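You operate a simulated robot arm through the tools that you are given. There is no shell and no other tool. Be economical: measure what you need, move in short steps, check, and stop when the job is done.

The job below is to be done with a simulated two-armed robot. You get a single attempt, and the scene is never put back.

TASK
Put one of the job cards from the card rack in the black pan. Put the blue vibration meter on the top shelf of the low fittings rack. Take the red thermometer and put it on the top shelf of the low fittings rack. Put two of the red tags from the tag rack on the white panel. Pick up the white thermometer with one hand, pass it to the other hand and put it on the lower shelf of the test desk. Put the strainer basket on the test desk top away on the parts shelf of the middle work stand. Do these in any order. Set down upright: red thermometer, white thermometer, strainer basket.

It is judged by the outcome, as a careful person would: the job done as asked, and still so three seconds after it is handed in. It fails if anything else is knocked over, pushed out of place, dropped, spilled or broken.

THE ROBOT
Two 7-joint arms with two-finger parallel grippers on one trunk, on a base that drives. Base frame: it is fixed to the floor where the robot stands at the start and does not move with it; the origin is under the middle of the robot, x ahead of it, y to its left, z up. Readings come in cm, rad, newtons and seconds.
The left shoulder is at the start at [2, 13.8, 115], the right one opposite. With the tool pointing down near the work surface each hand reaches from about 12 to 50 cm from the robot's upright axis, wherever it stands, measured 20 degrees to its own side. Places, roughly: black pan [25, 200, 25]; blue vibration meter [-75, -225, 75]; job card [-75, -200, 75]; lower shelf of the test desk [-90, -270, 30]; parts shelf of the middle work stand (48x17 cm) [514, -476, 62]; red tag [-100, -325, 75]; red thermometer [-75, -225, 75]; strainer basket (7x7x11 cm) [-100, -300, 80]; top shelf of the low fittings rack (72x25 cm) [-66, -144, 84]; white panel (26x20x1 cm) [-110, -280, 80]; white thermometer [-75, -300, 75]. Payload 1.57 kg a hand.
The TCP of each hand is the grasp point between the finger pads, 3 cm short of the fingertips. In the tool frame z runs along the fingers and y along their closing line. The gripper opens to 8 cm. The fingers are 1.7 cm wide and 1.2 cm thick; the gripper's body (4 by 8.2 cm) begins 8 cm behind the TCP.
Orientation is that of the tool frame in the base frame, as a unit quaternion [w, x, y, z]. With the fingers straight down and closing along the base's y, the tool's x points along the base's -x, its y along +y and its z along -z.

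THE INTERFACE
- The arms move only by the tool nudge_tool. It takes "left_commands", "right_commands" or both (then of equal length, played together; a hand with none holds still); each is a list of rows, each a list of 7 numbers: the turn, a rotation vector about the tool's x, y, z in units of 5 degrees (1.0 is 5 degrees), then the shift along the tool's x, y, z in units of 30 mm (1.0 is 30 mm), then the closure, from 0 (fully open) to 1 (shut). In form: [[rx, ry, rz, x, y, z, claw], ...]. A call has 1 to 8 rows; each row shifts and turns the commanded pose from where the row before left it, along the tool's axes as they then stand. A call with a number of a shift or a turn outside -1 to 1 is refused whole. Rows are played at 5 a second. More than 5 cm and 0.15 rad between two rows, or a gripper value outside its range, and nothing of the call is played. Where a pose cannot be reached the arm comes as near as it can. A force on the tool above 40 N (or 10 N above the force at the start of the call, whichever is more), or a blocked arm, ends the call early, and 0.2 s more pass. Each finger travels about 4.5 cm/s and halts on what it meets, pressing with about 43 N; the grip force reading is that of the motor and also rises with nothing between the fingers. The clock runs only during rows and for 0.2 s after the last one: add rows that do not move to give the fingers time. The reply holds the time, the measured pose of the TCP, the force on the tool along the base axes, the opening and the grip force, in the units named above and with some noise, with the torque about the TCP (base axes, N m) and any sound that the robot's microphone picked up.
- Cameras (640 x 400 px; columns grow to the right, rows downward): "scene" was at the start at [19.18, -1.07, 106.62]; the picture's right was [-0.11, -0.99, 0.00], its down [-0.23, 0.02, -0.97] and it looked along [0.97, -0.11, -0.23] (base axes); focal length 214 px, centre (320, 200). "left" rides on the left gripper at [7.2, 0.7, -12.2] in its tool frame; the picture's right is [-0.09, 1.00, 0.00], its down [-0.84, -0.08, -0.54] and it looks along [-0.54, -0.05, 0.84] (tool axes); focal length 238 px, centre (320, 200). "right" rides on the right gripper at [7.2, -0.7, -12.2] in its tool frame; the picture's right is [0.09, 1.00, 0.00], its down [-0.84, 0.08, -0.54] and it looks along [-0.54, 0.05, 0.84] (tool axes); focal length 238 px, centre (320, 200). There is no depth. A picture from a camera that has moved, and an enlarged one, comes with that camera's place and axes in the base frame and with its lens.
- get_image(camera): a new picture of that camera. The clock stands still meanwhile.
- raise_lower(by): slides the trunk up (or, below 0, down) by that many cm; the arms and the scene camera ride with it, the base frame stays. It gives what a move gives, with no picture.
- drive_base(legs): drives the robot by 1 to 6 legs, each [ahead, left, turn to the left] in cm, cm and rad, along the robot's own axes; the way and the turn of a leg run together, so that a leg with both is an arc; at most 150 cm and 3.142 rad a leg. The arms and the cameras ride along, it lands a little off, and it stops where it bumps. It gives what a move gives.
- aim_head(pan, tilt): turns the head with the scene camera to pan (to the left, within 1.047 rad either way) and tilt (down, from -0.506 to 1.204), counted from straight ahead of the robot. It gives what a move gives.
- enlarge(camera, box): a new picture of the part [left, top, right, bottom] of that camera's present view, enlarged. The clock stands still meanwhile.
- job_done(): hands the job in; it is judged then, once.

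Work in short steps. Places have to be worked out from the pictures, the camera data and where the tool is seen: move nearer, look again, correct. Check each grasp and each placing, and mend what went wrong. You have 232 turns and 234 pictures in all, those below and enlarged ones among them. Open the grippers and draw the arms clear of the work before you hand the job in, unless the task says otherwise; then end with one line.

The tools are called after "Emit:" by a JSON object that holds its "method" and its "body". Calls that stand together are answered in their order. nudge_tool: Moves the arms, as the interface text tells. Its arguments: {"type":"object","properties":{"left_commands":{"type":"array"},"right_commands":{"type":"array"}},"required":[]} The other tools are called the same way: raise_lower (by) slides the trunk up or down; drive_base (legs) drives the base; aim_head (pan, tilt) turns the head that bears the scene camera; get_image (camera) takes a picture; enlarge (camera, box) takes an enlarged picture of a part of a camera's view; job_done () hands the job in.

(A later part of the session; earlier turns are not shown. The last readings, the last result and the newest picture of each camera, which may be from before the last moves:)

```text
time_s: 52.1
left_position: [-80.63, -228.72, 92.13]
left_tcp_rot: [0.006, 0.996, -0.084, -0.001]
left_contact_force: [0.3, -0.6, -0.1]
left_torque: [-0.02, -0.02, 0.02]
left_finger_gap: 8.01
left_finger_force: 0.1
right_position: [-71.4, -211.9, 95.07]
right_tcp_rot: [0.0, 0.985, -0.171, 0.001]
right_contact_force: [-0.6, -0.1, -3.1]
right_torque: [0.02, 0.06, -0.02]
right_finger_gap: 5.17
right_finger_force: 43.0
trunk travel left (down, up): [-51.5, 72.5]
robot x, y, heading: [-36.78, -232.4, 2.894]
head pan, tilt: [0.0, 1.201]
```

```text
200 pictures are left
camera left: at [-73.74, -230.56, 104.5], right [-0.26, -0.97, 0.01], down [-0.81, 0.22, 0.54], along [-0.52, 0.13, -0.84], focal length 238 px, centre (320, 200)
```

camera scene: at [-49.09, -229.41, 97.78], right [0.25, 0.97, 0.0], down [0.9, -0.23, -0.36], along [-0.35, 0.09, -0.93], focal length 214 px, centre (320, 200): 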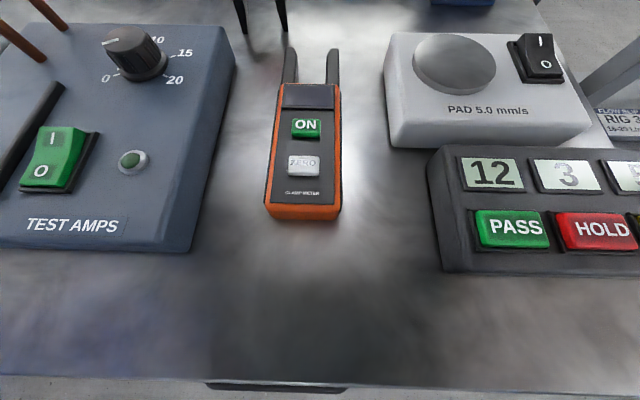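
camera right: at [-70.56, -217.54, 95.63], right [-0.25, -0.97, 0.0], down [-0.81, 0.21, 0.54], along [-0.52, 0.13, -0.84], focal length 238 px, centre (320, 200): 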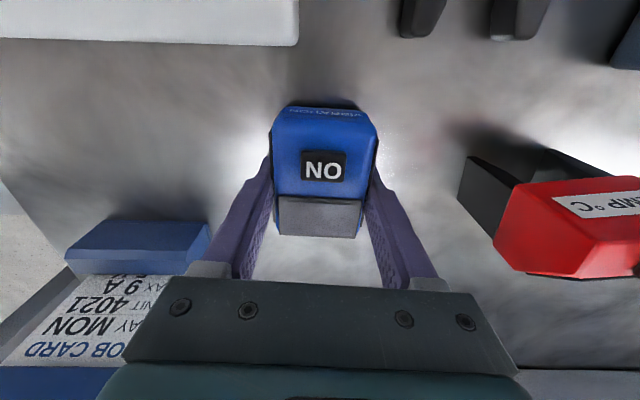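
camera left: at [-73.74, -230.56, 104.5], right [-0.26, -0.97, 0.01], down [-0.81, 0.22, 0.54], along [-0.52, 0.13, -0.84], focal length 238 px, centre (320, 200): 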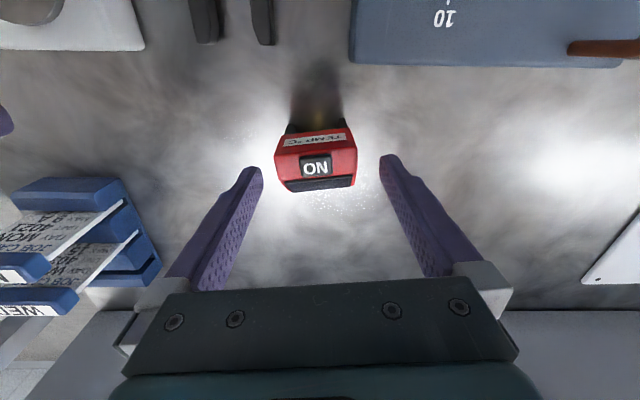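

Well centred. I descend 5.5 cm and close.

Emit:
{"method": "nudge_tool", "body": {"left_commands": [[0, 0, 0, 0, 0, 0.9, 0], [0, 0, 0, 0, 0, 0.9, 0], [0, 0, 0, 0, 0, 0, 0], [0, 0, 0, 0, 0, 0, 1], [0, 0, 0, 0, 0, 0, 1], [0, 0, 0, 0, 0, 0, 1], [0, 0, 0, 0, 0, 0, 1]]}}

Emit:
{"method": "get_image", "body": {"camera": "left"}}

```text
time_s: 53.7
left_position: [-80.81, -228.76, 86.54]
left_tcp_rot: [0.006, 0.996, -0.085, 0.001]
left_contact_force: [-0.1, -0.4, -0.3]
left_torque: [0.06, 0.02, 0.03]
left_finger_gap: 5.77
left_finger_force: 38.5
right_position: [-71.31, -211.83, 95.11]
right_tcp_rot: [0.001, 0.985, -0.17, 0.001]
right_contact_force: [0.5, -0.3, -3.8]
right_torque: [0.0, -0.01, -0.02]
right_finger_gap: 5.19
right_finger_force: 43.3
trunk travel left (down, up): [-51.5, 72.5]
robot x, y, heading: [-37.01, -232.53, 2.897]
head pan, tilt: [0.0, 1.201]
```

```text
199 pictures are left
camera left: at [-73.86, -230.59, 99.04], right [-0.26, -0.97, 0.01], down [-0.81, 0.22, 0.54], along [-0.52, 0.13, -0.84], focal length 238 px, centre (320, 200)
```

left: 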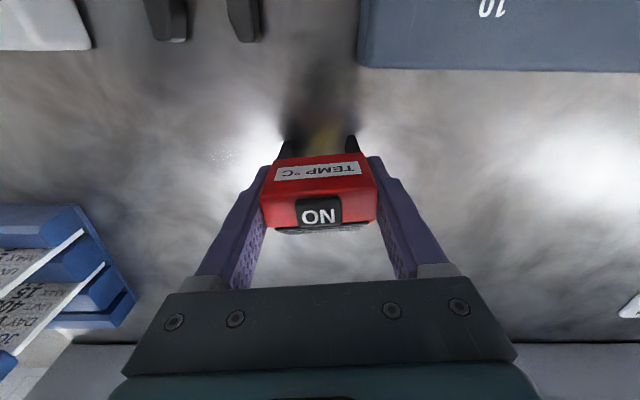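

Red thermometer held (bottom 6.5 cm below TCP). I lift it, draw back, raise the trunk and back the base off 40 cm.

Emit:
{"method": "nudge_tool", "body": {"left_commands": [[0, 0, 0, 0, 0, -0.8, 1], [0, 0, 0, 0, 0, -0.9, 1], [0, 0, 0, 0, 0, -0.9, 1], [0, 0, 0, 0, 0, -0.9, 1], [0, 0, 0, 0.9, 0, 0, 1], [0, 0, 0, 0.9, 0, 0, 1], [0, 0, 0, 0.9, 0, 0, 1], [0, 0, 0, 0, 0, 0, 1]]}}

Emit:
{"method": "raise_lower", "body": {"by": 16}}

Emit:
{"method": "drive_base", "body": {"legs": [[-40, 0, 0]]}}

Emit:
{"method": "aim_head", "body": {"pan": -0.7, "tilt": 0.7}}

Emit:
{"method": "get_image", "body": {"camera": "scene"}}

```text
time_s: 55.5
left_position: [-72.71, -229.88, 97.16]
left_tcp_rot: [0.005, 0.996, -0.085, 0.0]
left_contact_force: [-0.1, -0.1, -3.2]
left_torque: [0.02, -0.02, -0.02]
left_finger_gap: 5.76
left_finger_force: 43.3
right_position: [-71.26, -211.9, 95.14]
right_tcp_rot: [0.0, 0.985, -0.17, 0.0]
right_contact_force: [0.7, 0.3, -4.0]
right_torque: [0.0, 0.02, 0.02]
right_finger_gap: 5.17
right_finger_force: 43.2
trunk travel left (down, up): [-51.5, 72.5]
robot x, y, heading: [-36.81, -232.54, 2.894]
head pan, tilt: [0.0, 1.201]
```

```text
time_s: 57.3
left_position: [-72.65, -230.19, 113.24]
left_tcp_rot: [0.005, 0.996, -0.084, 0.001]
left_contact_force: [-0.7, 0.5, -1.2]
left_torque: [0.0, -0.01, 0.01]
left_finger_gap: 5.77
left_finger_force: 42.7
right_position: [-71.22, -211.81, 111.12]
right_tcp_rot: [0.0, 0.985, -0.17, 0.0]
right_contact_force: [-0.1, 0.7, -3.5]
right_torque: [0.01, 0.03, -0.01]
right_finger_gap: 5.17
right_finger_force: 43.0
trunk travel left (down, up): [-67.5, 56.5]
robot x, y, heading: [-36.57, -232.34, 2.896]
head pan, tilt: [0.0, 1.201]
```

```text
time_s: 59.8
left_position: [-33.61, -239.92, 113.2]
left_tcp_rot: [0.005, 0.996, -0.084, 0.0]
left_contact_force: [0.3, 0.3, -2.7]
left_torque: [0.02, -0.01, 0.0]
left_finger_gap: 5.78
left_finger_force: 43.7
right_position: [-31.99, -221.86, 111.21]
right_tcp_rot: [0.0, 0.986, -0.17, 0.0]
right_contact_force: [0.2, -0.8, -2.4]
right_torque: [0.01, 0.02, -0.01]
right_finger_gap: 5.16
right_finger_force: 43.0
trunk travel left (down, up): [-67.5, 56.5]
robot x, y, heading: [2.14, -242.52, 2.888]
head pan, tilt: [0.0, 1.201]
```

```text
time_s: 60.9
left_position: [-33.4, -240.1, 113.15]
left_tcp_rot: [0.006, 0.996, -0.084, 0.0]
left_contact_force: [0.2, 1.3, -2.3]
left_torque: [0.03, 0.0, 0.03]
left_finger_gap: 5.75
left_finger_force: 43.2
right_position: [-32.08, -221.74, 111.17]
right_tcp_rot: [0.0, 0.986, -0.17, 0.001]
right_contact_force: [-0.8, -0.3, -3.9]
right_torque: [0.02, 0.02, 0.0]
right_finger_gap: 5.16
right_finger_force: 42.7
trunk travel left (down, up): [-67.5, 56.5]
robot x, y, heading: [2.59, -242.49, 2.894]
head pan, tilt: [-0.7, 0.7]
```

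```text
198 pictures are left
camera scene: at [-12.22, -233.15, 117.37], right [0.81, 0.58, 0.0], down [0.38, -0.52, -0.76], along [-0.45, 0.62, -0.64], focal length 214 px, centre (320, 200)
```

scene: 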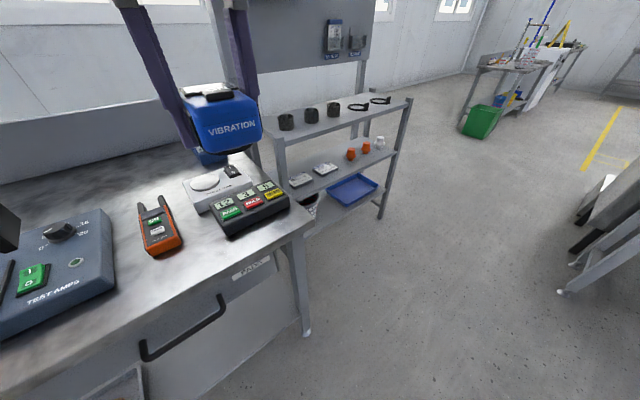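

The rack top has three cups and two rings with gaps. I strafe right ~80 cm, then 25 ahead, and look.

Emit:
{"method": "drive_base", "body": {"legs": [[0, -80, 0], [30, 0, 0]]}}

Emit:
{"method": "aim_head", "body": {"pan": 0, "tilt": 0.9}}

Emit:
{"method": "get_image", "body": {"camera": "scene"}}

```text
time_s: 66.8
left_position: [-44.03, -156.63, 113.17]
left_tcp_rot: [0.006, 0.997, -0.076, 0.0]
left_contact_force: [-0.7, 0.4, -1.2]
left_torque: [0.02, 0.04, 0.01]
left_finger_gap: 5.78
left_finger_force: 43.0
right_position: [-42.74, -138.43, 111.02]
right_tcp_rot: [0.0, 0.986, -0.164, 0.001]
right_contact_force: [-0.5, 0.7, -4.3]
right_torque: [0.0, 0.01, 0.0]
right_finger_gap: 5.18
right_finger_force: 43.3
trunk travel left (down, up): [-67.5, 56.5]
robot x, y, heading: [-8.07, -158.42, 2.91]
head pan, tilt: [-0.7, 0.7]
```

```text
time_s: 67.9
left_position: [-44.04, -156.61, 113.08]
left_tcp_rot: [0.005, 0.997, -0.076, 0.0]
left_contact_force: [0.1, 0.6, -2.8]
left_torque: [-0.03, 0.01, -0.01]
left_finger_gap: 5.78
left_finger_force: 43.6
right_position: [-42.63, -138.43, 111.15]
right_tcp_rot: [-0.001, 0.987, -0.163, 0.001]
right_contact_force: [-0.6, -0.5, -3.7]
right_torque: [0.02, 0.02, 0.03]
right_finger_gap: 5.17
right_finger_force: 43.2
trunk travel left (down, up): [-67.5, 56.5]
robot x, y, heading: [-8.08, -158.56, 2.908]
head pan, tilt: [0.0, 0.901]
```

```text
197 pictures are left
camera scene: at [-25.13, -154.54, 115.76], right [0.23, 0.97, 0.0], down [0.76, -0.18, -0.62], along [-0.6, 0.14, -0.78], focal length 214 px, centre (320, 200)
```

scene: 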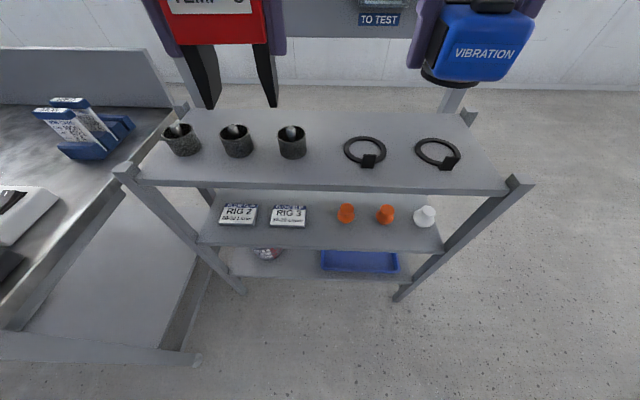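

Shelf z≈85, front edge ~45 cm ahead of axis. Plan: meter at the front in the gap between third cup and first ring; thermometer in the front strip before the cups. I drive 12 cm ahead with a −0.05 turn.

Emit:
{"method": "drive_base", "body": {"legs": [[0, 0, -0.05], [12, 0, 0]]}}

Emit:
{"method": "get_image", "body": {"camera": "scene"}}

Emit:
{"method": "get_image", "body": {"camera": "left"}}

Emit:
{"method": "get_image", "body": {"camera": "right"}}

```text
time_s: 69.5
left_position: [-55.25, -151.54, 113.15]
left_tcp_rot: [0.005, 0.995, -0.103, 0.001]
left_contact_force: [0.3, 0.9, -2.4]
left_torque: [-0.01, -0.01, 0.0]
left_finger_gap: 5.78
left_finger_force: 42.4
right_position: [-52.89, -133.51, 111.08]
right_tcp_rot: [0.001, 0.982, -0.188, 0.002]
right_contact_force: [-0.5, 0.5, -4.2]
right_torque: [0.03, -0.02, -0.01]
right_finger_gap: 5.15
right_finger_force: 42.7
trunk travel left (down, up): [-67.5, 56.5]
robot x, y, heading: [-19.35, -155.33, 2.862]
head pan, tilt: [0.0, 0.901]
```

```text
196 pictures are left
camera scene: at [-36.22, -150.4, 115.76], right [0.28, 0.96, 0.0], down [0.75, -0.22, -0.62], along [-0.6, 0.17, -0.78], focal length 214 px, centre (320, 200)
```

scene: 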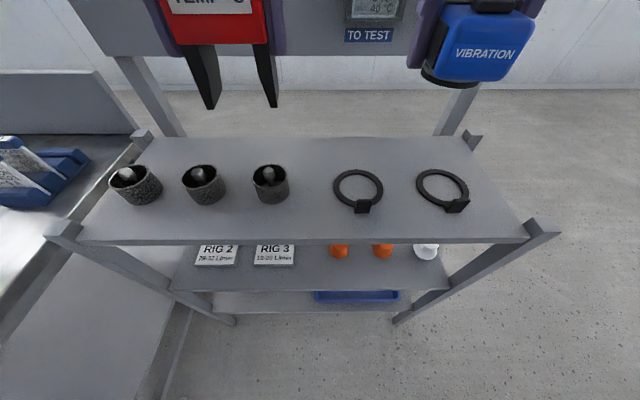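

```text
195 pictures are left
camera left: at [-48.35, -153.54, 125.55], right [-0.29, -0.96, 0.01], down [-0.8, 0.25, 0.54], along [-0.52, 0.15, -0.84], focal length 238 px, centre (320, 200)
```

left: 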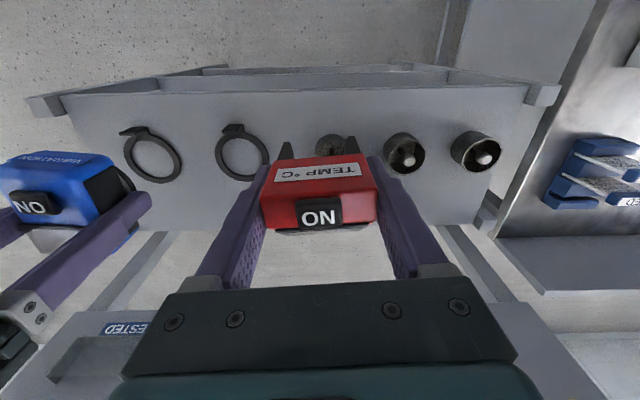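

```text
194 pictures are left
camera right: at [-46.18, -135.42, 123.43], right [-0.28, -0.96, 0.0], down [-0.81, 0.24, 0.54], along [-0.52, 0.15, -0.84], focal length 238 px, centre (320, 200)
```

right: 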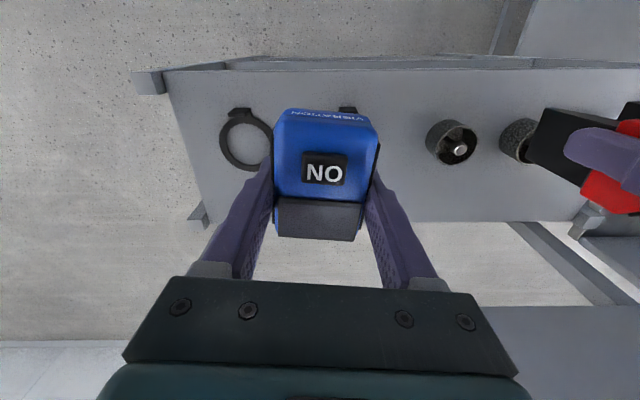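

Front edge at 33.5 cm ahead, rack square to me. Thermometer target (−59.7,−161.4); I move the left hand there and half-way down.

Emit:
{"method": "nudge_tool", "body": {"left_commands": [[0, 0, 0.21, -0.19, 0.88, 0, 1], [0, 0, 0.21, -0.19, 0.88, 0, 1], [0, 0, 0.21, -0.19, 0.88, 0, 1], [0, 0, 0.21, -0.19, 0.88, 0, 1], [0, 0, 0, 0, 0, 0.9, 1], [0, 0, 0, 0, 0, 0.9, 1], [0, 0, 0, 0, 0, 0.9, 1], [0, 0, 0, 0, 0, 0.9, 1]]}}

Emit:
{"method": "get_image", "body": {"camera": "scene"}}

Emit:
{"method": "get_image", "body": {"camera": "left"}}

```text
time_s: 71.3
left_position: [-59.81, -161.28, 102.23]
left_tcp_rot: [0.005, 0.99, -0.138, 0.0]
left_contact_force: [-0.1, -0.4, -1.5]
left_torque: [0.0, -0.02, -0.01]
left_finger_gap: 5.77
left_finger_force: 43.3
right_position: [-53.02, -133.54, 111.0]
right_tcp_rot: [0.0, 0.982, -0.187, 0.001]
right_contact_force: [0.8, 0.4, -4.2]
right_torque: [0.04, 0.03, 0.0]
right_finger_gap: 5.13
right_finger_force: 43.1
trunk travel left (down, up): [-67.5, 56.5]
robot x, y, heading: [-19.47, -155.02, 2.858]
head pan, tilt: [0.0, 0.901]
```

```text
193 pictures are left
camera scene: at [-36.21, -150.4, 115.76], right [0.28, 0.96, 0.0], down [0.75, -0.22, -0.62], along [-0.6, 0.17, -0.78], focal length 214 px, centre (320, 200)
```

scene: 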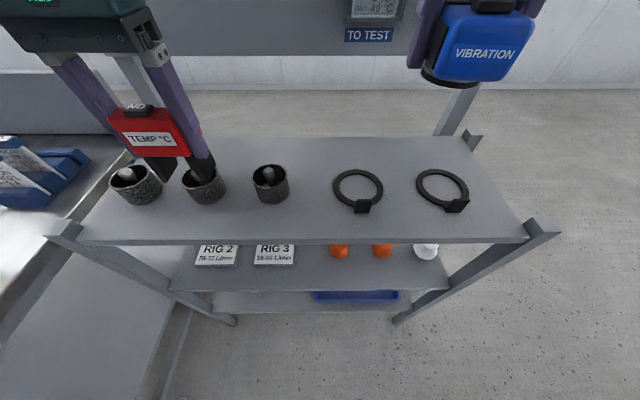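

```text
192 pictures are left
camera left: at [-53.13, -163.79, 114.71], right [-0.36, -0.93, 0.01], down [-0.78, 0.31, 0.54], along [-0.51, 0.19, -0.84], focal length 238 px, centre (320, 200)
```

left: 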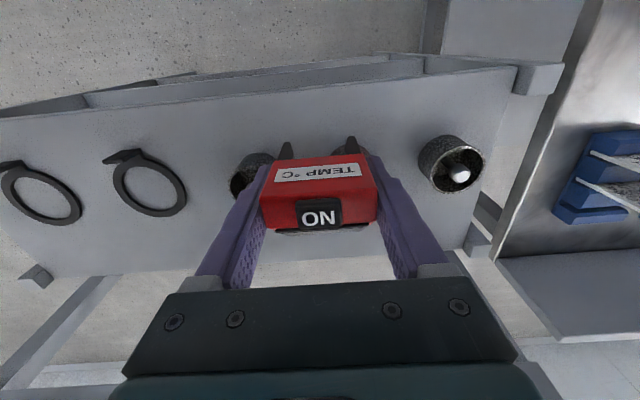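

Legs' centre is ~4.2 cm behind the front edge, cups start at ~7.7. I shift 0.6 cm toward me and lower to just above the shelf.

Emit:
{"method": "nudge_tool", "body": {"left_commands": [[0, 0, 0, 0.2, 0, 0.8, 1], [0, 0, 0, 0, 0, 0.8, 1], [0, 0, 0, 0, 0, 0.8, 1], [0, 0, 0, 0, 0, 0.6, 1], [0, 0, 0, 0, 0, 0.2, 1], [0, 0, 0, 0, 0, 0, 1]]}}

Emit:
{"method": "get_image", "body": {"camera": "scene"}}

```text
time_s: 72.7
left_position: [-59.4, -161.58, 93.03]
left_tcp_rot: [0.005, 0.99, -0.137, 0.0]
left_contact_force: [0.0, -0.5, -2.4]
left_torque: [0.02, 0.0, 0.02]
left_finger_gap: 5.77
left_finger_force: 42.6
right_position: [-53.09, -133.54, 111.06]
right_tcp_rot: [0.001, 0.982, -0.187, 0.002]
right_contact_force: [0.6, 0.3, -4.0]
right_torque: [0.02, 0.0, 0.0]
right_finger_gap: 5.18
right_finger_force: 43.2
trunk travel left (down, up): [-67.5, 56.5]
robot x, y, heading: [-19.73, -155.04, 2.86]
head pan, tilt: [0.0, 0.901]
```

```text
191 pictures are left
camera scene: at [-36.22, -150.4, 115.76], right [0.28, 0.96, 0.0], down [0.75, -0.22, -0.62], along [-0.6, 0.17, -0.78], focal length 214 px, centre (320, 200)
```

scene: 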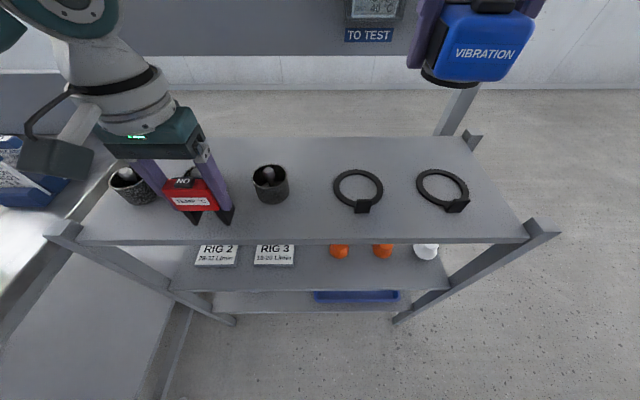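

Positioned over the front strip. I lower gently until contact shows.

Emit:
{"method": "nudge_tool", "body": {"left_commands": [[0, 0, 0, 0, 0, 0.2, 1], [0, 0, 0, 0, 0, 0.15, 1], [0, 0, 0, 0, 0, 0, 1]]}}

```text
time_s: 73.5
left_position: [-59.25, -161.65, 91.72]
left_tcp_rot: [0.006, 0.99, -0.137, 0.0]
left_contact_force: [-0.3, -0.7, -2.8]
left_torque: [0.0, -0.04, 0.02]
left_finger_gap: 5.75
left_finger_force: 42.0
right_position: [-52.94, -133.52, 111.14]
right_tcp_rot: [0.0, 0.982, -0.187, 0.001]
right_contact_force: [-0.4, 0.0, -3.4]
right_torque: [0.05, 0.0, 0.01]
right_finger_gap: 5.16
right_finger_force: 42.9
trunk travel left (down, up): [-67.5, 56.5]
robot x, y, heading: [-19.05, -155.16, 2.86]
head pan, tilt: [0.0, 0.901]
```

No contact yet; further in small steps.

Emit:
{"method": "nudge_tool", "body": {"left_commands": [[0, 0, 0, 0, 0, 0.1, 1], [0, 0, 0, 0, 0, 0.1, 1], [0, 0, 0, 0, 0, 0, 1]]}}

Emit:
{"method": "enlarge", "body": {"camera": "scene", "box": [120, 150, 280, 250]}}

```text
time_s: 74.2
left_position: [-59.3, -161.69, 91.61]
left_tcp_rot: [0.003, 0.99, -0.139, 0.0]
left_contact_force: [4.3, -3.8, 16.0]
left_torque: [0.27, -0.34, -0.1]
left_finger_gap: 5.79
left_finger_force: 43.2
right_position: [-53.03, -133.53, 111.02]
right_tcp_rot: [0.0, 0.982, -0.187, 0.002]
right_contact_force: [0.4, 0.4, -3.4]
right_torque: [0.02, 0.0, -0.01]
right_finger_gap: 5.18
right_finger_force: 43.2
trunk travel left (down, up): [-67.5, 56.5]
robot x, y, heading: [-19.31, -155.24, 2.861]
head pan, tilt: [0.0, 0.901]
stopped in row 3 (left hand): the force on the tool passed its limit at 41 N (the readings are from after the stop); the commanded pose is now the measured one
```

```text
4.00 times, centred on (200, 200) of scene
camera zoom: at [-36.23, -150.5, 115.76], right [0.28, 0.96, 0.0], down [0.75, -0.22, -0.62], along [-0.6, 0.17, -0.78], focal length 858 px, centre (800, 200)
```

zoom: 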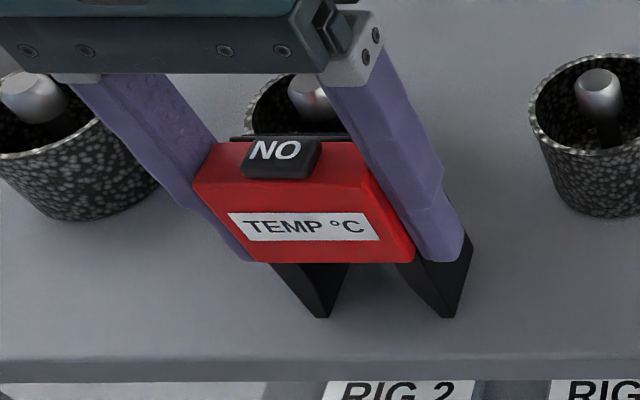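

Contact at z≈91.6 as expected. I release by opening in steps, then rise.

Emit:
{"method": "nudge_tool", "body": {"left_commands": [[0, 0, 0, 0, 0, 0, 0.25], [0, 0, 0, 0, 0, 0, 0.15], [0, 0, 0, 0, 0, 0, 0.05], [0, 0, 0, 0, 0, 0, 0.05]]}}

Emit:
{"method": "enlarge", "body": {"camera": "scene", "box": [120, 150, 280, 250]}}

Emit:
{"method": "get_image", "body": {"camera": "left"}}

```text
time_s: 75.2
left_position: [-59.32, -161.37, 91.45]
left_tcp_rot: [0.003, 0.99, -0.139, -0.001]
left_contact_force: [-1.0, -0.1, 0.8]
left_torque: [0.01, 0.0, 0.02]
left_finger_gap: 7.63
left_finger_force: 0.0
right_position: [-52.92, -133.49, 111.18]
right_tcp_rot: [0.0, 0.982, -0.187, 0.002]
right_contact_force: [0.0, 0.5, -3.5]
right_torque: [0.0, 0.05, 0.0]
right_finger_gap: 5.16
right_finger_force: 43.4
trunk travel left (down, up): [-67.5, 56.5]
robot x, y, heading: [-19.18, -155.62, 2.859]
head pan, tilt: [0.0, 0.901]
```

```text
4.00 times, centred on (200, 200) of scene
camera zoom: at [-36.21, -150.42, 115.76], right [0.28, 0.96, 0.0], down [0.75, -0.22, -0.62], along [-0.6, 0.17, -0.78], focal length 858 px, centre (800, 200)
```

zoom: 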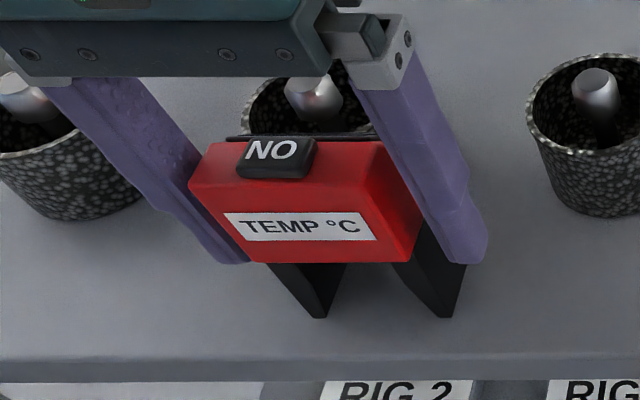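

```text
188 pictures are left
camera left: at [-52.62, -164.09, 103.82], right [-0.36, -0.93, 0.0], down [-0.78, 0.31, 0.54], along [-0.51, 0.19, -0.84], focal length 238 px, centre (320, 200)
```

left: 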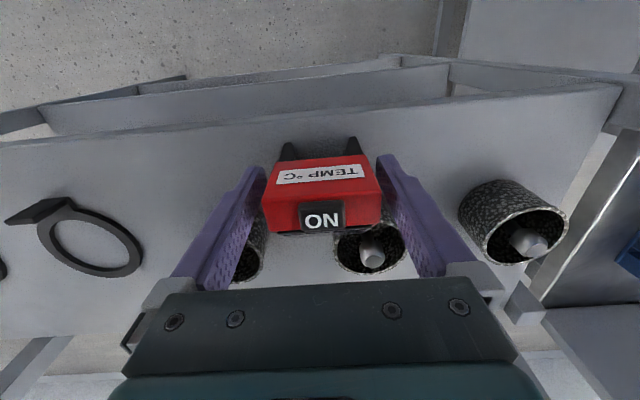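

Thermometer stands free. I lift the left hand 12 cm straight up and pull it back and outward.

Emit:
{"method": "nudge_tool", "body": {"left_commands": [[0, 0, 0, 0, 0, -0.6, 0.05], [0, 0, 0, 0, 0, -0.9, 0.05], [0, 0, 0, 0, 0, -0.9, 0.05], [0, 0, 0, 0, 0, -0.9, 0.05], [0, 0, 0, 0.5, 0.3, -0.9, 0], [0, 0, 0, 0.8, 0.5, -0.9, 0], [0, 0, 0, 0.8, 0.5, -0.9, 0], [0, 0, 0, 0, 0, 0, 0]]}}

Emit:
{"method": "get_image", "body": {"camera": "scene"}}

```text
time_s: 77.0
left_position: [-54.58, -166.61, 109.56]
left_tcp_rot: [0.003, 0.99, -0.139, 0.0]
left_contact_force: [-0.4, -0.2, -0.5]
left_torque: [0.0, 0.01, 0.02]
left_finger_gap: 7.99
left_finger_force: 0.0
right_position: [-52.93, -133.58, 111.16]
right_tcp_rot: [0.0, 0.982, -0.187, 0.001]
right_contact_force: [-0.5, -0.9, -4.0]
right_torque: [0.01, 0.03, 0.0]
right_finger_gap: 5.18
right_finger_force: 43.2
trunk travel left (down, up): [-67.5, 56.5]
robot x, y, heading: [-19.1, -154.87, 2.856]
head pan, tilt: [0.0, 0.901]
```

```text
187 pictures are left
camera scene: at [-36.21, -150.42, 115.76], right [0.28, 0.96, 0.0], down [0.75, -0.22, -0.62], along [-0.6, 0.17, -0.78], focal length 214 px, centre (320, 200)
```

scene: 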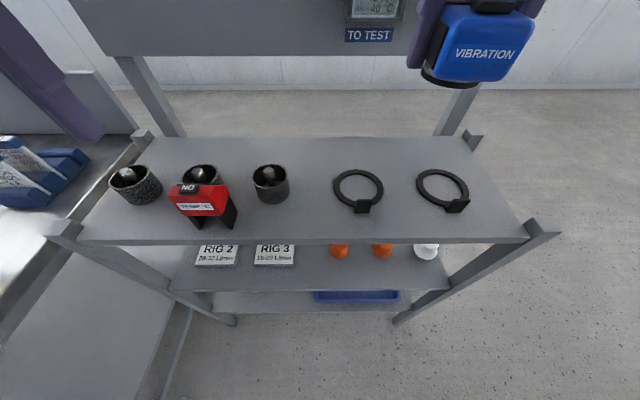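

Thermometer stands upright. Now the right hand: align yaw and move the meter over its target (−56.4,−146.4).

Emit:
{"method": "nudge_tool", "body": {"right_commands": [[0, 0, -0.55, 0, 0, 0, 1], [0, 0, -0.55, 0, 0, 0, 1], [0, 0, 0, 0, 0.886, 0, 1], [0, 0, 0, 0, 0.886, 0, 1], [0, 0, 0, 0, 0.886, 0, 1], [0, 0, 0, 0, 0.886, 0, 1], [0, 0, 0, 0, 0.886, 0, 1], [0, 0, 0, 0, 0, 0, 1]]}}

Emit:
{"method": "nudge_tool", "body": {"right_commands": [[0, 0, 0, 0, 0, 0.9, 1], [0, 0, 0, 0, 0, 0.9, 1], [0, 0, 0, 0, 0, 0.9, 1], [0, 0, 0, 0, 0, 0.9, 1], [0, 0, 0, 0, 0, 0, 1]]}}

Emit:
{"method": "get_image", "body": {"camera": "scene"}}

Emit:
{"method": "get_image", "body": {"camera": "right"}}

```text
time_s: 78.8
left_position: [-54.44, -166.79, 109.55]
left_tcp_rot: [0.002, 0.99, -0.139, -0.001]
left_contact_force: [-0.4, 0.1, 0.5]
left_torque: [-0.02, 0.0, -0.01]
left_finger_gap: 8.0
left_finger_force: 0.1
right_position: [-56.85, -146.31, 111.12]
right_tcp_rot: [0.0, 0.99, -0.14, 0.002]
right_contact_force: [0.3, 0.4, -3.9]
right_torque: [0.04, 0.03, 0.0]
right_finger_gap: 5.16
right_finger_force: 43.0
trunk travel left (down, up): [-67.5, 56.5]
robot x, y, heading: [-19.48, -155.27, 2.858]
head pan, tilt: [0.0, 0.901]
```

```text
time_s: 80.0
left_position: [-54.4, -166.73, 109.5]
left_tcp_rot: [0.003, 0.99, -0.139, 0.001]
left_contact_force: [0.5, 0.2, 0.4]
left_torque: [0.05, -0.03, -0.01]
left_finger_gap: 8.0
left_finger_force: 0.0
right_position: [-56.77, -146.21, 100.22]
right_tcp_rot: [0.0, 0.99, -0.141, 0.002]
right_contact_force: [0.5, 0.2, -3.7]
right_torque: [0.02, 0.0, 0.0]
right_finger_gap: 5.17
right_finger_force: 42.9
trunk travel left (down, up): [-67.5, 56.5]
robot x, y, heading: [-19.47, -155.46, 2.865]
head pan, tilt: [0.0, 0.901]
```

```text
186 pictures are left
camera scene: at [-36.21, -150.41, 115.76], right [0.28, 0.96, 0.0], down [0.75, -0.22, -0.62], along [-0.6, 0.17, -0.78], focal length 214 px, centre (320, 200)
```

scene: 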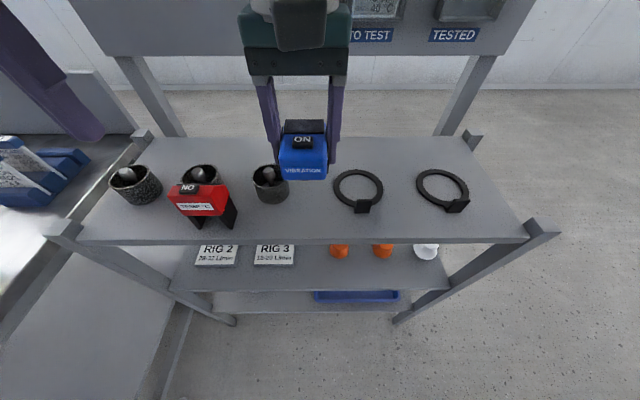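

```text
185 pictures are left
camera right: at [-49.73, -147.54, 112.59], right [-0.19, -0.98, 0.0], down [-0.83, 0.16, 0.54], along [-0.53, 0.1, -0.84], focal length 238 px, centre (320, 200)
```

right: 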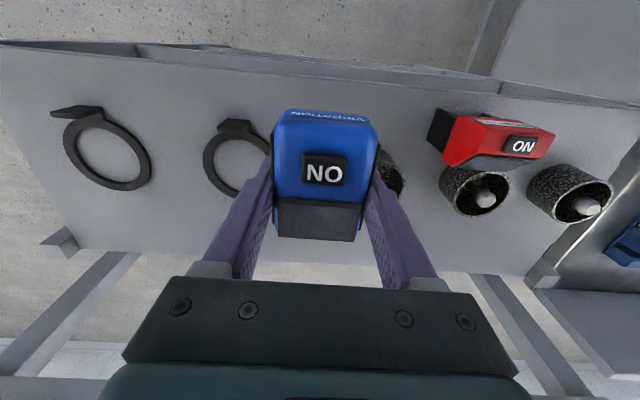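

Meter front is ~2.2 cm behind the edge; I shift 1.2 cm toward me, 0.3 right, and descend to just above the shelf.

Emit:
{"method": "nudge_tool", "body": {"right_commands": [[0, 0, 0, 0.4, -0.12, 0, 1], [0, 0, 0, 0, 0, 0.9, 1], [0, 0, 0, 0, 0, 0.9, 1], [0, 0, 0, 0, 0, 0.9, 1], [0, 0, 0, 0, 0, 0.8, 1], [0, 0, 0, 0, 0, 0, 1]]}}

Emit:
{"method": "enlarge", "body": {"camera": "scene", "box": [220, 130, 420, 255]}}

```text
time_s: 81.4
left_position: [-54.42, -166.56, 109.51]
left_tcp_rot: [0.003, 0.99, -0.139, -0.001]
left_contact_force: [0.1, 0.5, -1.2]
left_torque: [-0.02, 0.01, 0.0]
left_finger_gap: 8.01
left_finger_force: 0.1
right_position: [-55.53, -144.72, 89.49]
right_tcp_rot: [-0.009, 0.989, -0.151, 0.003]
right_contact_force: [-0.1, -0.1, -3.5]
right_torque: [0.0, 0.02, -0.02]
right_finger_gap: 5.18
right_finger_force: 42.6
trunk travel left (down, up): [-67.5, 56.5]
robot x, y, heading: [-19.8, -155.28, 2.862]
head pan, tilt: [0.0, 0.901]
```

```text
3.20 times, centred on (320, 192) of scene
camera zoom: at [-36.59, -151.0, 116.09], right [0.2, 0.98, 0.0], down [0.74, -0.15, -0.65], along [-0.64, 0.13, -0.76], focal length 686 px, centre (320, 224)
```

zoom: 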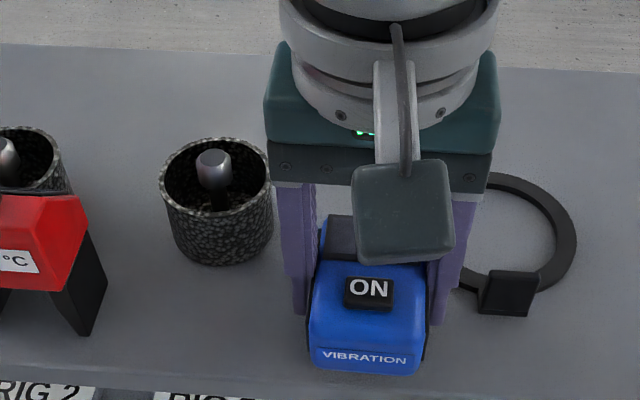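

The hand drifted ~1.5 cm right, close to the ring's tab (the arm seems to brush the head). I lift a bit and move left 1.6 cm.

Emit:
{"method": "nudge_tool", "body": {"right_commands": [[0, 0, 0, 0, 0, -0.5, 1], [0, 0, 0, 0, 0.55, 0, 1], [0, 0, 0, 0, 0, 0, 1]]}}

Emit:
{"method": "get_image", "body": {"camera": "scene"}}

```text
time_s: 82.2
left_position: [-54.56, -166.6, 109.53]
left_tcp_rot: [0.003, 0.99, -0.139, -0.001]
left_contact_force: [0.3, 0.2, -0.4]
left_torque: [-0.04, -0.03, -0.02]
left_finger_gap: 8.0
left_finger_force: 0.1
right_position: [-56.12, -146.66, 91.02]
right_tcp_rot: [-0.006, 0.989, -0.148, 0.003]
right_contact_force: [0.8, 0.0, -3.5]
right_torque: [-0.03, 0.05, 0.0]
right_finger_gap: 5.18
right_finger_force: 42.4
trunk travel left (down, up): [-67.5, 56.5]
robot x, y, heading: [-19.08, -155.02, 2.859]
head pan, tilt: [0.0, 0.901]
```

```text
183 pictures are left
camera scene: at [-36.86, -152.48, 116.28], right [0.0, 1.0, 0.0], down [0.74, 0.0, -0.67], along [-0.67, 0.0, -0.74], focal length 214 px, centre (320, 200)
```

scene: 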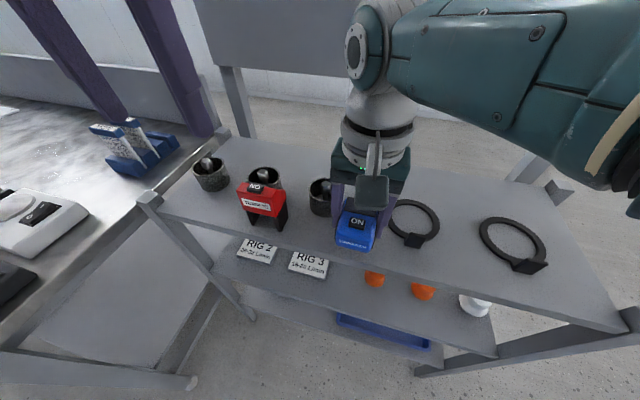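

The forearm is pushing the head aside. I lift, shift the base 12 cm left and the hand back to the right, so the arm works on its own side.

Emit:
{"method": "nudge_tool", "body": {"right_commands": [[0, 0, 0, 0, 0, -0.9, 1], [0, 0, 0, 0, 0, -0.9, 1], [0, 0, 0, 0, 0, -0.9, 1], [0, 0, 0, 0, 0, -0.9, 1], [0, 0, 0, 0, -0.9, 0, 1], [0, 0, 0, 0, -0.9, 0, 1], [0, 0, 0, 0, -0.9, 0, 1], [0, 0, 0, 0, -0.9, 0, 1]]}}

Emit:
{"method": "drive_base", "body": {"legs": [[0, 12, 0]]}}

Emit:
{"method": "aim_head", "body": {"pan": 0, "tilt": 0.95}}

Emit:
{"method": "get_image", "body": {"camera": "scene"}}

```text
time_s: 84.0
left_position: [-54.4, -166.67, 109.43]
left_tcp_rot: [0.002, 0.99, -0.139, -0.001]
left_contact_force: [0.2, 0.4, -0.7]
left_torque: [-0.01, 0.0, 0.01]
left_finger_gap: 8.03
left_finger_force: 0.1
right_position: [-52.91, -137.26, 102.02]
right_tcp_rot: [0.001, 0.99, -0.139, 0.001]
right_contact_force: [-0.3, -1.2, -3.7]
right_torque: [-0.01, 0.01, -0.01]
right_finger_gap: 5.18
right_finger_force: 43.0
trunk travel left (down, up): [-67.5, 56.5]
robot x, y, heading: [-19.12, -155.34, 2.859]
head pan, tilt: [0.0, 0.901]
```

```text
time_s: 85.2
left_position: [-57.72, -178.2, 109.54]
left_tcp_rot: [0.003, 0.99, -0.139, 0.0]
left_contact_force: [0.1, 0.2, -0.1]
left_torque: [0.02, 0.02, -0.04]
left_finger_gap: 8.0
left_finger_force: 0.1
right_position: [-56.3, -148.81, 102.06]
right_tcp_rot: [0.0, 0.99, -0.14, 0.002]
right_contact_force: [-0.3, -0.6, -3.4]
right_torque: [0.0, 0.0, -0.01]
right_finger_gap: 5.16
right_finger_force: 43.0
trunk travel left (down, up): [-67.5, 56.5]
robot x, y, heading: [-22.42, -166.86, 2.853]
head pan, tilt: [0.0, 0.901]
```

```text
time_s: 85.9
left_position: [-57.8, -178.18, 109.5]
left_tcp_rot: [0.002, 0.99, -0.14, 0.0]
left_contact_force: [0.1, 0.6, -0.2]
left_torque: [-0.01, 0.0, -0.02]
left_finger_gap: 8.0
left_finger_force: 0.0
right_position: [-56.31, -148.92, 102.04]
right_tcp_rot: [0.001, 0.99, -0.139, 0.002]
right_contact_force: [0.1, 0.7, -4.3]
right_torque: [0.0, 0.0, 0.0]
right_finger_gap: 5.15
right_finger_force: 43.0
trunk travel left (down, up): [-67.5, 56.5]
robot x, y, heading: [-22.86, -166.69, 2.856]
head pan, tilt: [0.0, 0.949]
```

```text
182 pictures are left
camera scene: at [-39.3, -162.0, 115.4], right [0.28, 0.96, 0.0], down [0.78, -0.23, -0.58], along [-0.56, 0.16, -0.81], focal length 214 px, centre (320, 200)
```

scene: 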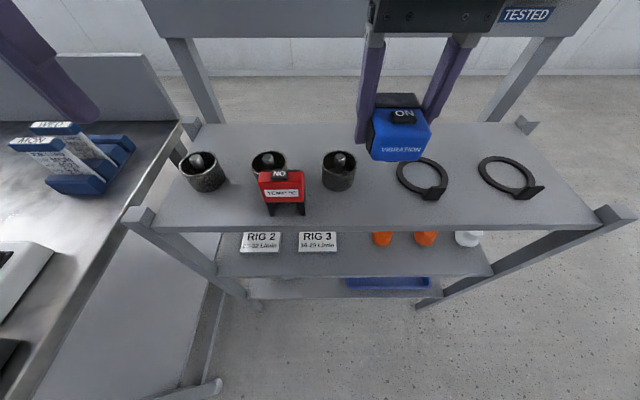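

Head clear again. I move the meter to (−56.5,−146.2) and descend to z 92.

Emit:
{"method": "nudge_tool", "body": {"right_commands": [[0, 0, 0, -0.31, -0.85, 0, 1], [0, 0, 0, 0, 0, 0.9, 1], [0, 0, 0, 0, 0, 0.9, 1], [0, 0, 0, 0, 0, 0.9, 1], [0, 0, 0, 0, 0, 0.7, 1], [0, 0, 0, 0, 0, 0, 1]]}}

Emit:
{"method": "enlarge", "body": {"camera": "scene", "box": [280, 130, 480, 255]}}

```text
time_s: 87.3
left_position: [-57.86, -178.16, 109.54]
left_tcp_rot: [0.003, 0.99, -0.139, 0.0]
left_contact_force: [-0.2, -0.6, 0.1]
left_torque: [-0.01, 0.01, -0.03]
left_finger_gap: 7.98
left_finger_force: 0.0
right_position: [-56.5, -146.11, 91.77]
right_tcp_rot: [0.001, 0.99, -0.14, 0.002]
right_contact_force: [-0.5, -0.2, -3.5]
right_torque: [0.03, 0.02, -0.02]
right_finger_gap: 5.18
right_finger_force: 43.2
trunk travel left (down, up): [-67.5, 56.5]
robot x, y, heading: [-22.38, -167.0, 2.858]
head pan, tilt: [0.0, 0.949]
```

```text
3.20 times, centred on (380, 192) of scene
camera zoom: at [-39.3, -162.0, 115.4], right [0.28, 0.96, 0.0], down [0.78, -0.23, -0.58], along [-0.56, 0.16, -0.81], focal length 686 px, centre (128, 224)
```

zoom: 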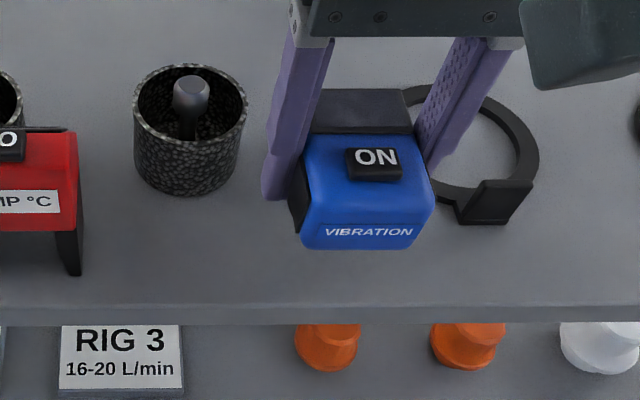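

Position is good (front face 0.7 cm inside the edge; ring and cup clear). I lower to contact.

Emit:
{"method": "nudge_tool", "body": {"right_commands": [[0, 0, 0, -0.1, 0, 0.5, 1], [0, 0, 0, 0, 0, 0.4, 1], [0, 0, 0, 0, 0, 0.15, 1], [0, 0, 0, 0, 0, 0.1, 1], [0, 0, 0, 0, 0, 0, 1]]}}

```text
time_s: 88.5
left_position: [-57.82, -178.14, 109.6]
left_tcp_rot: [0.003, 0.99, -0.138, 0.0]
left_contact_force: [-0.3, 0.2, 0.1]
left_torque: [-0.02, -0.02, 0.0]
left_finger_gap: 8.01
left_finger_force: 0.1
right_position: [-56.65, -146.17, 88.34]
right_tcp_rot: [0.002, 0.99, -0.139, 0.002]
right_contact_force: [-0.3, 1.2, -3.4]
right_torque: [-0.01, 0.03, -0.02]
right_finger_gap: 5.17
right_finger_force: 43.3
trunk travel left (down, up): [-67.5, 56.5]
robot x, y, heading: [-22.53, -166.64, 2.853]
head pan, tilt: [0.0, 0.949]
```

Emit:
{"method": "nudge_tool", "body": {"right_commands": [[0, 0, 0, 0, 0, 0.06, 1], [0, 0, 0, 0, 0, 0.05, 1], [0, 0, 0, 0, 0, 0, 1]]}}

```text
time_s: 89.2
left_position: [-57.77, -178.04, 109.4]
left_tcp_rot: [0.002, 0.99, -0.14, 0.0]
left_contact_force: [0.5, -0.1, 0.3]
left_torque: [-0.03, -0.02, 0.0]
left_finger_gap: 8.01
left_finger_force: 0.1
right_position: [-56.82, -146.07, 88.22]
right_tcp_rot: [0.001, 0.99, -0.14, 0.001]
right_contact_force: [7.6, -1.2, 19.0]
right_torque: [0.02, -0.84, -0.04]
right_finger_gap: 5.18
right_finger_force: 42.9
trunk travel left (down, up): [-67.5, 56.5]
robot x, y, heading: [-22.6, -166.75, 2.86]
head pan, tilt: [0.0, 0.949]
stopped in row 3 (right hand): the force on the tool passed its limit at 42 N (the readings are from after the stop); the commanded pose is now the measured one
```

Contact. I release with a partial opening and lift straight up.

Emit:
{"method": "nudge_tool", "body": {"right_commands": [[0, 0, 0, 0, 0, 0, 0.3], [0, 0, 0, 0, 0, 0, 0.17], [0, 0, 0, 0, 0, 0, 0.17], [0, 0, 0, 0, 0, -0.5, 0.17], [0, 0, 0, 0, 0, -0.9, 0.17], [0, 0, 0, 0, 0, -0.9, 0.17], [0, 0, 0, 0, 0, -0.9, 0], [0, 0, 0, 0, 0, -0.9, 0]]}}

Emit:
{"method": "get_image", "body": {"camera": "scene"}}

```text
time_s: 91.0
left_position: [-57.86, -178.01, 109.67]
left_tcp_rot: [0.002, 0.99, -0.139, 0.0]
left_contact_force: [1.1, -0.7, 0.4]
left_torque: [-0.03, -0.02, 0.04]
left_finger_gap: 8.02
left_finger_force: 0.0
right_position: [-56.76, -146.15, 100.47]
right_tcp_rot: [0.001, 0.99, -0.14, 0.002]
right_contact_force: [0.2, 0.4, -0.6]
right_torque: [0.01, 0.02, 0.01]
right_finger_gap: 8.01
right_finger_force: 0.0
trunk travel left (down, up): [-67.5, 56.5]
robot x, y, heading: [-22.92, -166.93, 2.857]
head pan, tilt: [0.0, 0.949]
```

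```text
180 pictures are left
camera scene: at [-39.3, -161.97, 115.4], right [0.28, 0.96, 0.0], down [0.78, -0.23, -0.58], along [-0.56, 0.16, -0.81], focal length 214 px, centre (320, 200)
```

scene: 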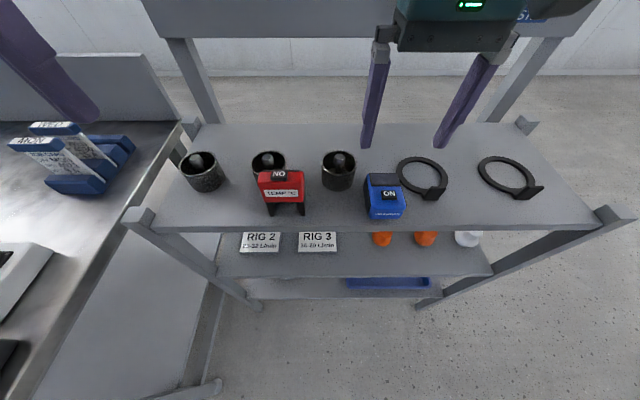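

Both rack items are placed. I retract the right hand, back off 40 cm and strafe left along the desk.

Emit:
{"method": "nudge_tool", "body": {"right_commands": [[0, 0, 0, 0.5, 0, -0.9, 0], [0, 0, 0, 0.9, 0, -0.9, 0], [0, 0, 0, 0.9, 0, -0.9, 0], [0, 0, 0, 0, 0, 0, 0]]}}

Emit:
{"method": "drive_base", "body": {"legs": [[-42, 0, 0.03], [0, 110, 0]]}}

Emit:
{"method": "aim_head", "body": {"pan": 0.1, "tilt": 0.55}}

Emit:
{"method": "get_image", "body": {"camera": "scene"}}

```text
time_s: 92.0
left_position: [-57.7, -178.24, 109.54]
left_tcp_rot: [0.003, 0.99, -0.139, 0.0]
left_contact_force: [-0.1, -0.6, -1.5]
left_torque: [0.02, 0.0, 0.06]
left_finger_gap: 8.02
left_finger_force: 0.0
right_position: [-50.24, -148.02, 108.74]
right_tcp_rot: [0.0, 0.99, -0.14, 0.002]
right_contact_force: [0.2, 0.0, 0.6]
right_torque: [-0.03, 0.01, -0.01]
right_finger_gap: 8.0
right_finger_force: 0.0
trunk travel left (down, up): [-67.5, 56.5]
robot x, y, heading: [-22.59, -166.91, 2.852]
head pan, tilt: [0.0, 0.949]
```

```text
time_s: 99.9
left_position: [-45.3, -297.11, 109.58]
left_tcp_rot: [0.003, 0.992, -0.13, 0.0]
left_contact_force: [0.2, -0.3, 0.2]
left_torque: [0.01, 0.01, -0.01]
left_finger_gap: 8.01
left_finger_force: 0.0
right_position: [-38.4, -266.9, 108.75]
right_tcp_rot: [0.001, 0.991, -0.131, 0.0]
right_contact_force: [-0.2, 0.1, -0.2]
right_torque: [-0.01, -0.02, 0.0]
right_finger_gap: 8.01
right_finger_force: 0.1
trunk travel left (down, up): [-67.5, 56.5]
robot x, y, heading: [-10.37, -284.85, 2.877]
head pan, tilt: [0.0, 0.949]
```

```text
time_s: 100.8
left_position: [-45.22, -297.06, 109.57]
left_tcp_rot: [0.003, 0.992, -0.13, -0.001]
left_contact_force: [0.5, 0.3, 0.4]
left_torque: [0.0, 0.04, 0.03]
left_finger_gap: 8.02
left_finger_force: 0.1
right_position: [-38.33, -266.87, 108.72]
right_tcp_rot: [0.002, 0.992, -0.13, 0.001]
right_contact_force: [-0.3, 0.2, 0.1]
right_torque: [0.01, -0.02, -0.01]
right_finger_gap: 8.01
right_finger_force: 0.1
trunk travel left (down, up): [-67.5, 56.5]
robot x, y, heading: [-10.32, -285.1, 2.88]
head pan, tilt: [0.099, 0.55]
```

```text
179 pictures are left
camera scene: at [-28.92, -281.01, 118.69], right [0.16, 0.99, 0.0], down [0.52, -0.09, -0.85], along [-0.84, 0.14, -0.52], focal length 214 px, centre (320, 200)
```

scene: 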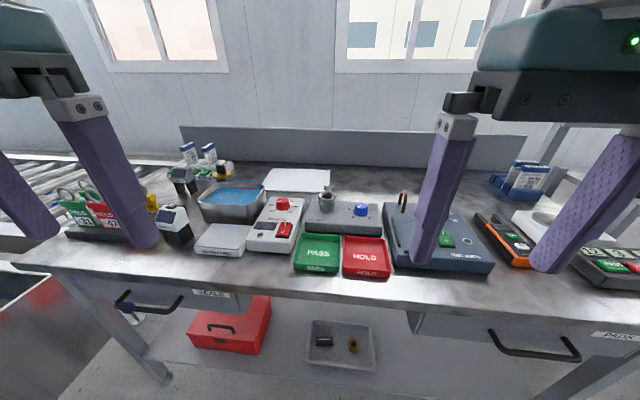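

I enlarge the left part of the desk.

Emit:
{"method": "enlarge", "body": {"camera": "scene", "box": [50, 130, 340, 280]}}

```text
2.21 times, centred on (195, 205) of scene
camera zoom: at [-28.92, -281.01, 118.69], right [0.16, 0.99, 0.0], down [0.52, -0.09, -0.85], along [-0.84, 0.14, -0.52], focal length 473 px, centre (596, 189)
```

zoom: 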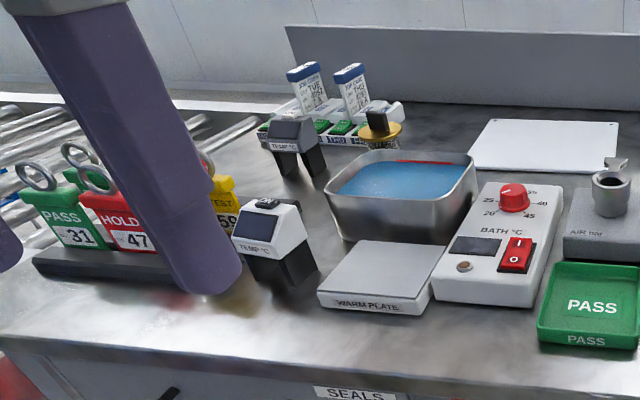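

Located: white thermometer ≈(−77,−311), tag rack ≈(−83,−335), strainer (gold flange, black knob) ≈(−100,−303), white panel ≈(−108,−277). I drive ahead, then left along the edge to the tags.

Emit:
{"method": "drive_base", "body": {"legs": [[29, 0, 0.006], [0, 50, 0]]}}

Emit:
{"method": "aim_head", "body": {"pan": 0.0, "tilt": 1.0}}

Emit:
{"method": "get_image", "body": {"camera": "scene"}}

Emit:
{"method": "get_image", "body": {"camera": "left"}}

```text
time_s: 105.1
left_position: [-85.13, -333.92, 109.41]
left_tcp_rot: [0.001, 0.992, -0.125, 0.0]
left_contact_force: [-0.6, -0.4, -0.5]
left_torque: [0.04, -0.01, 0.01]
left_finger_gap: 8.02
left_finger_force: 0.1
right_position: [-78.48, -303.75, 108.63]
right_tcp_rot: [0.0, 0.992, -0.124, 0.002]
right_contact_force: [-0.2, -0.3, -0.2]
right_torque: [-0.01, 0.0, 0.01]
right_finger_gap: 8.0
right_finger_force: 0.0
trunk travel left (down, up): [-67.5, 56.5]
robot x, y, heading: [-50.17, -322.18, 2.889]
head pan, tilt: [0.099, 0.55]
stopped in leg 2: the robot was blocked; the commanded pose is now the measured one
```

```text
time_s: 106.0
left_position: [-85.24, -333.99, 109.53]
left_tcp_rot: [0.001, 0.992, -0.126, 0.0]
left_contact_force: [-0.6, 0.7, 0.5]
left_torque: [0.01, 0.02, -0.02]
left_finger_gap: 8.02
left_finger_force: 0.2
right_position: [-78.51, -303.49, 108.65]
right_tcp_rot: [0.0, 0.992, -0.126, 0.003]
right_contact_force: [0.6, 0.5, -0.3]
right_torque: [0.02, 0.01, 0.01]
right_finger_gap: 8.02
right_finger_force: 0.1
trunk travel left (down, up): [-67.5, 56.5]
robot x, y, heading: [-50.48, -322.04, 2.886]
head pan, tilt: [0.0, 1.0]
```

```text
177 pictures are left
camera scene: at [-66.84, -317.35, 115.06], right [0.25, 0.97, 0.0], down [0.81, -0.21, -0.54], along [-0.52, 0.14, -0.84], focal length 214 px, centre (320, 200)
```

scene: 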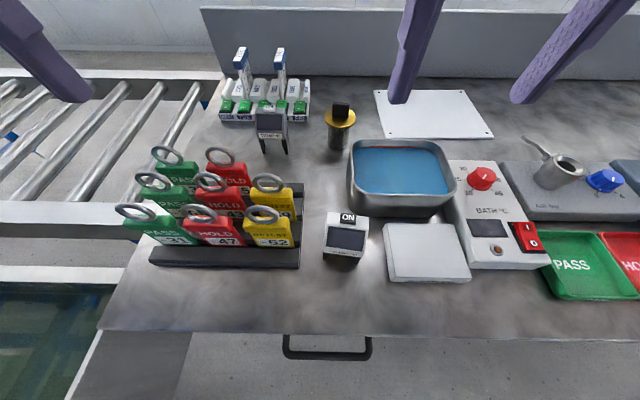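

```text
176 pictures are left
camera left: at [-78.46, -336.4, 121.85], right [-0.34, -0.94, 0.0], down [-0.79, 0.28, 0.54], along [-0.51, 0.18, -0.84], focal length 238 px, centre (320, 200)
```

left: 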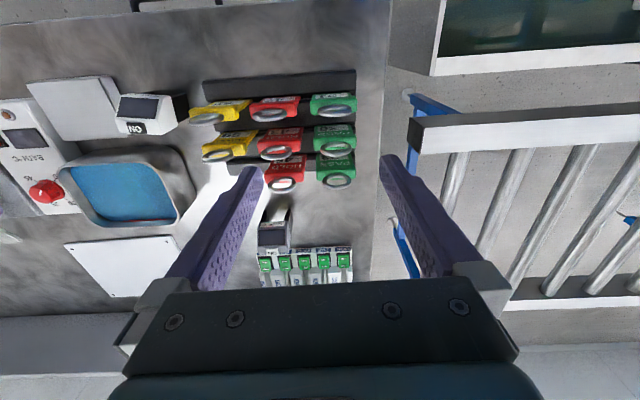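

The base was stopped on the left by something (green tank), hands are clear. I step 1.5 cm right again and zoom in on tags.

Emit:
{"method": "drive_base", "body": {"legs": [[0, -1.5, 0]]}}

Emit:
{"method": "enlarge", "body": {"camera": "scene", "box": [110, 130, 310, 275]}}

Emit:
{"method": "enlarge", "body": {"camera": "left", "box": [180, 60, 380, 200]}}

```text
time_s: 106.8
left_position: [-84.84, -332.79, 109.53]
left_tcp_rot: [0.002, 0.992, -0.125, 0.0]
left_contact_force: [-0.5, -0.4, 0.4]
left_torque: [0.01, 0.01, -0.01]
left_finger_gap: 7.98
left_finger_force: 0.1
right_position: [-78.19, -302.45, 108.61]
right_tcp_rot: [0.002, 0.992, -0.125, 0.001]
right_contact_force: [0.1, -0.1, -0.2]
right_torque: [-0.01, 0.06, 0.01]
right_finger_gap: 8.0
right_finger_force: 0.0
trunk travel left (down, up): [-67.5, 56.5]
robot x, y, heading: [-50.19, -320.45, 2.888]
head pan, tilt: [0.0, 1.0]
```

```text
2.76 times, centred on (210, 202) of scene
camera zoom: at [-66.54, -316.27, 115.04], right [0.25, 0.97, 0.0], down [0.81, -0.21, -0.54], along [-0.52, 0.14, -0.84], focal length 592 px, centre (623, 193)
```

zoom: 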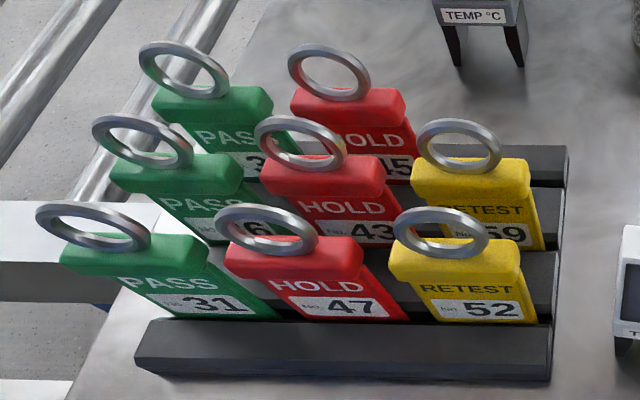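

```text
2.86 times, centred on (280, 130) of left
camera zoom: at [-78.16, -335.29, 121.93], right [-0.34, -0.94, 0.01], down [-0.79, 0.29, 0.54], along [-0.51, 0.18, -0.84], focal length 681 px, centre (434, 400)
```

zoom: 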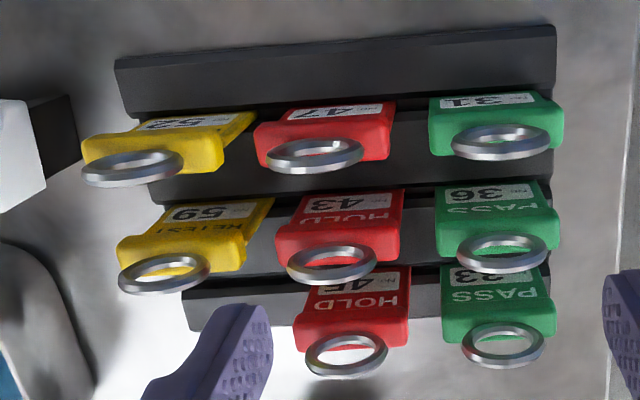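

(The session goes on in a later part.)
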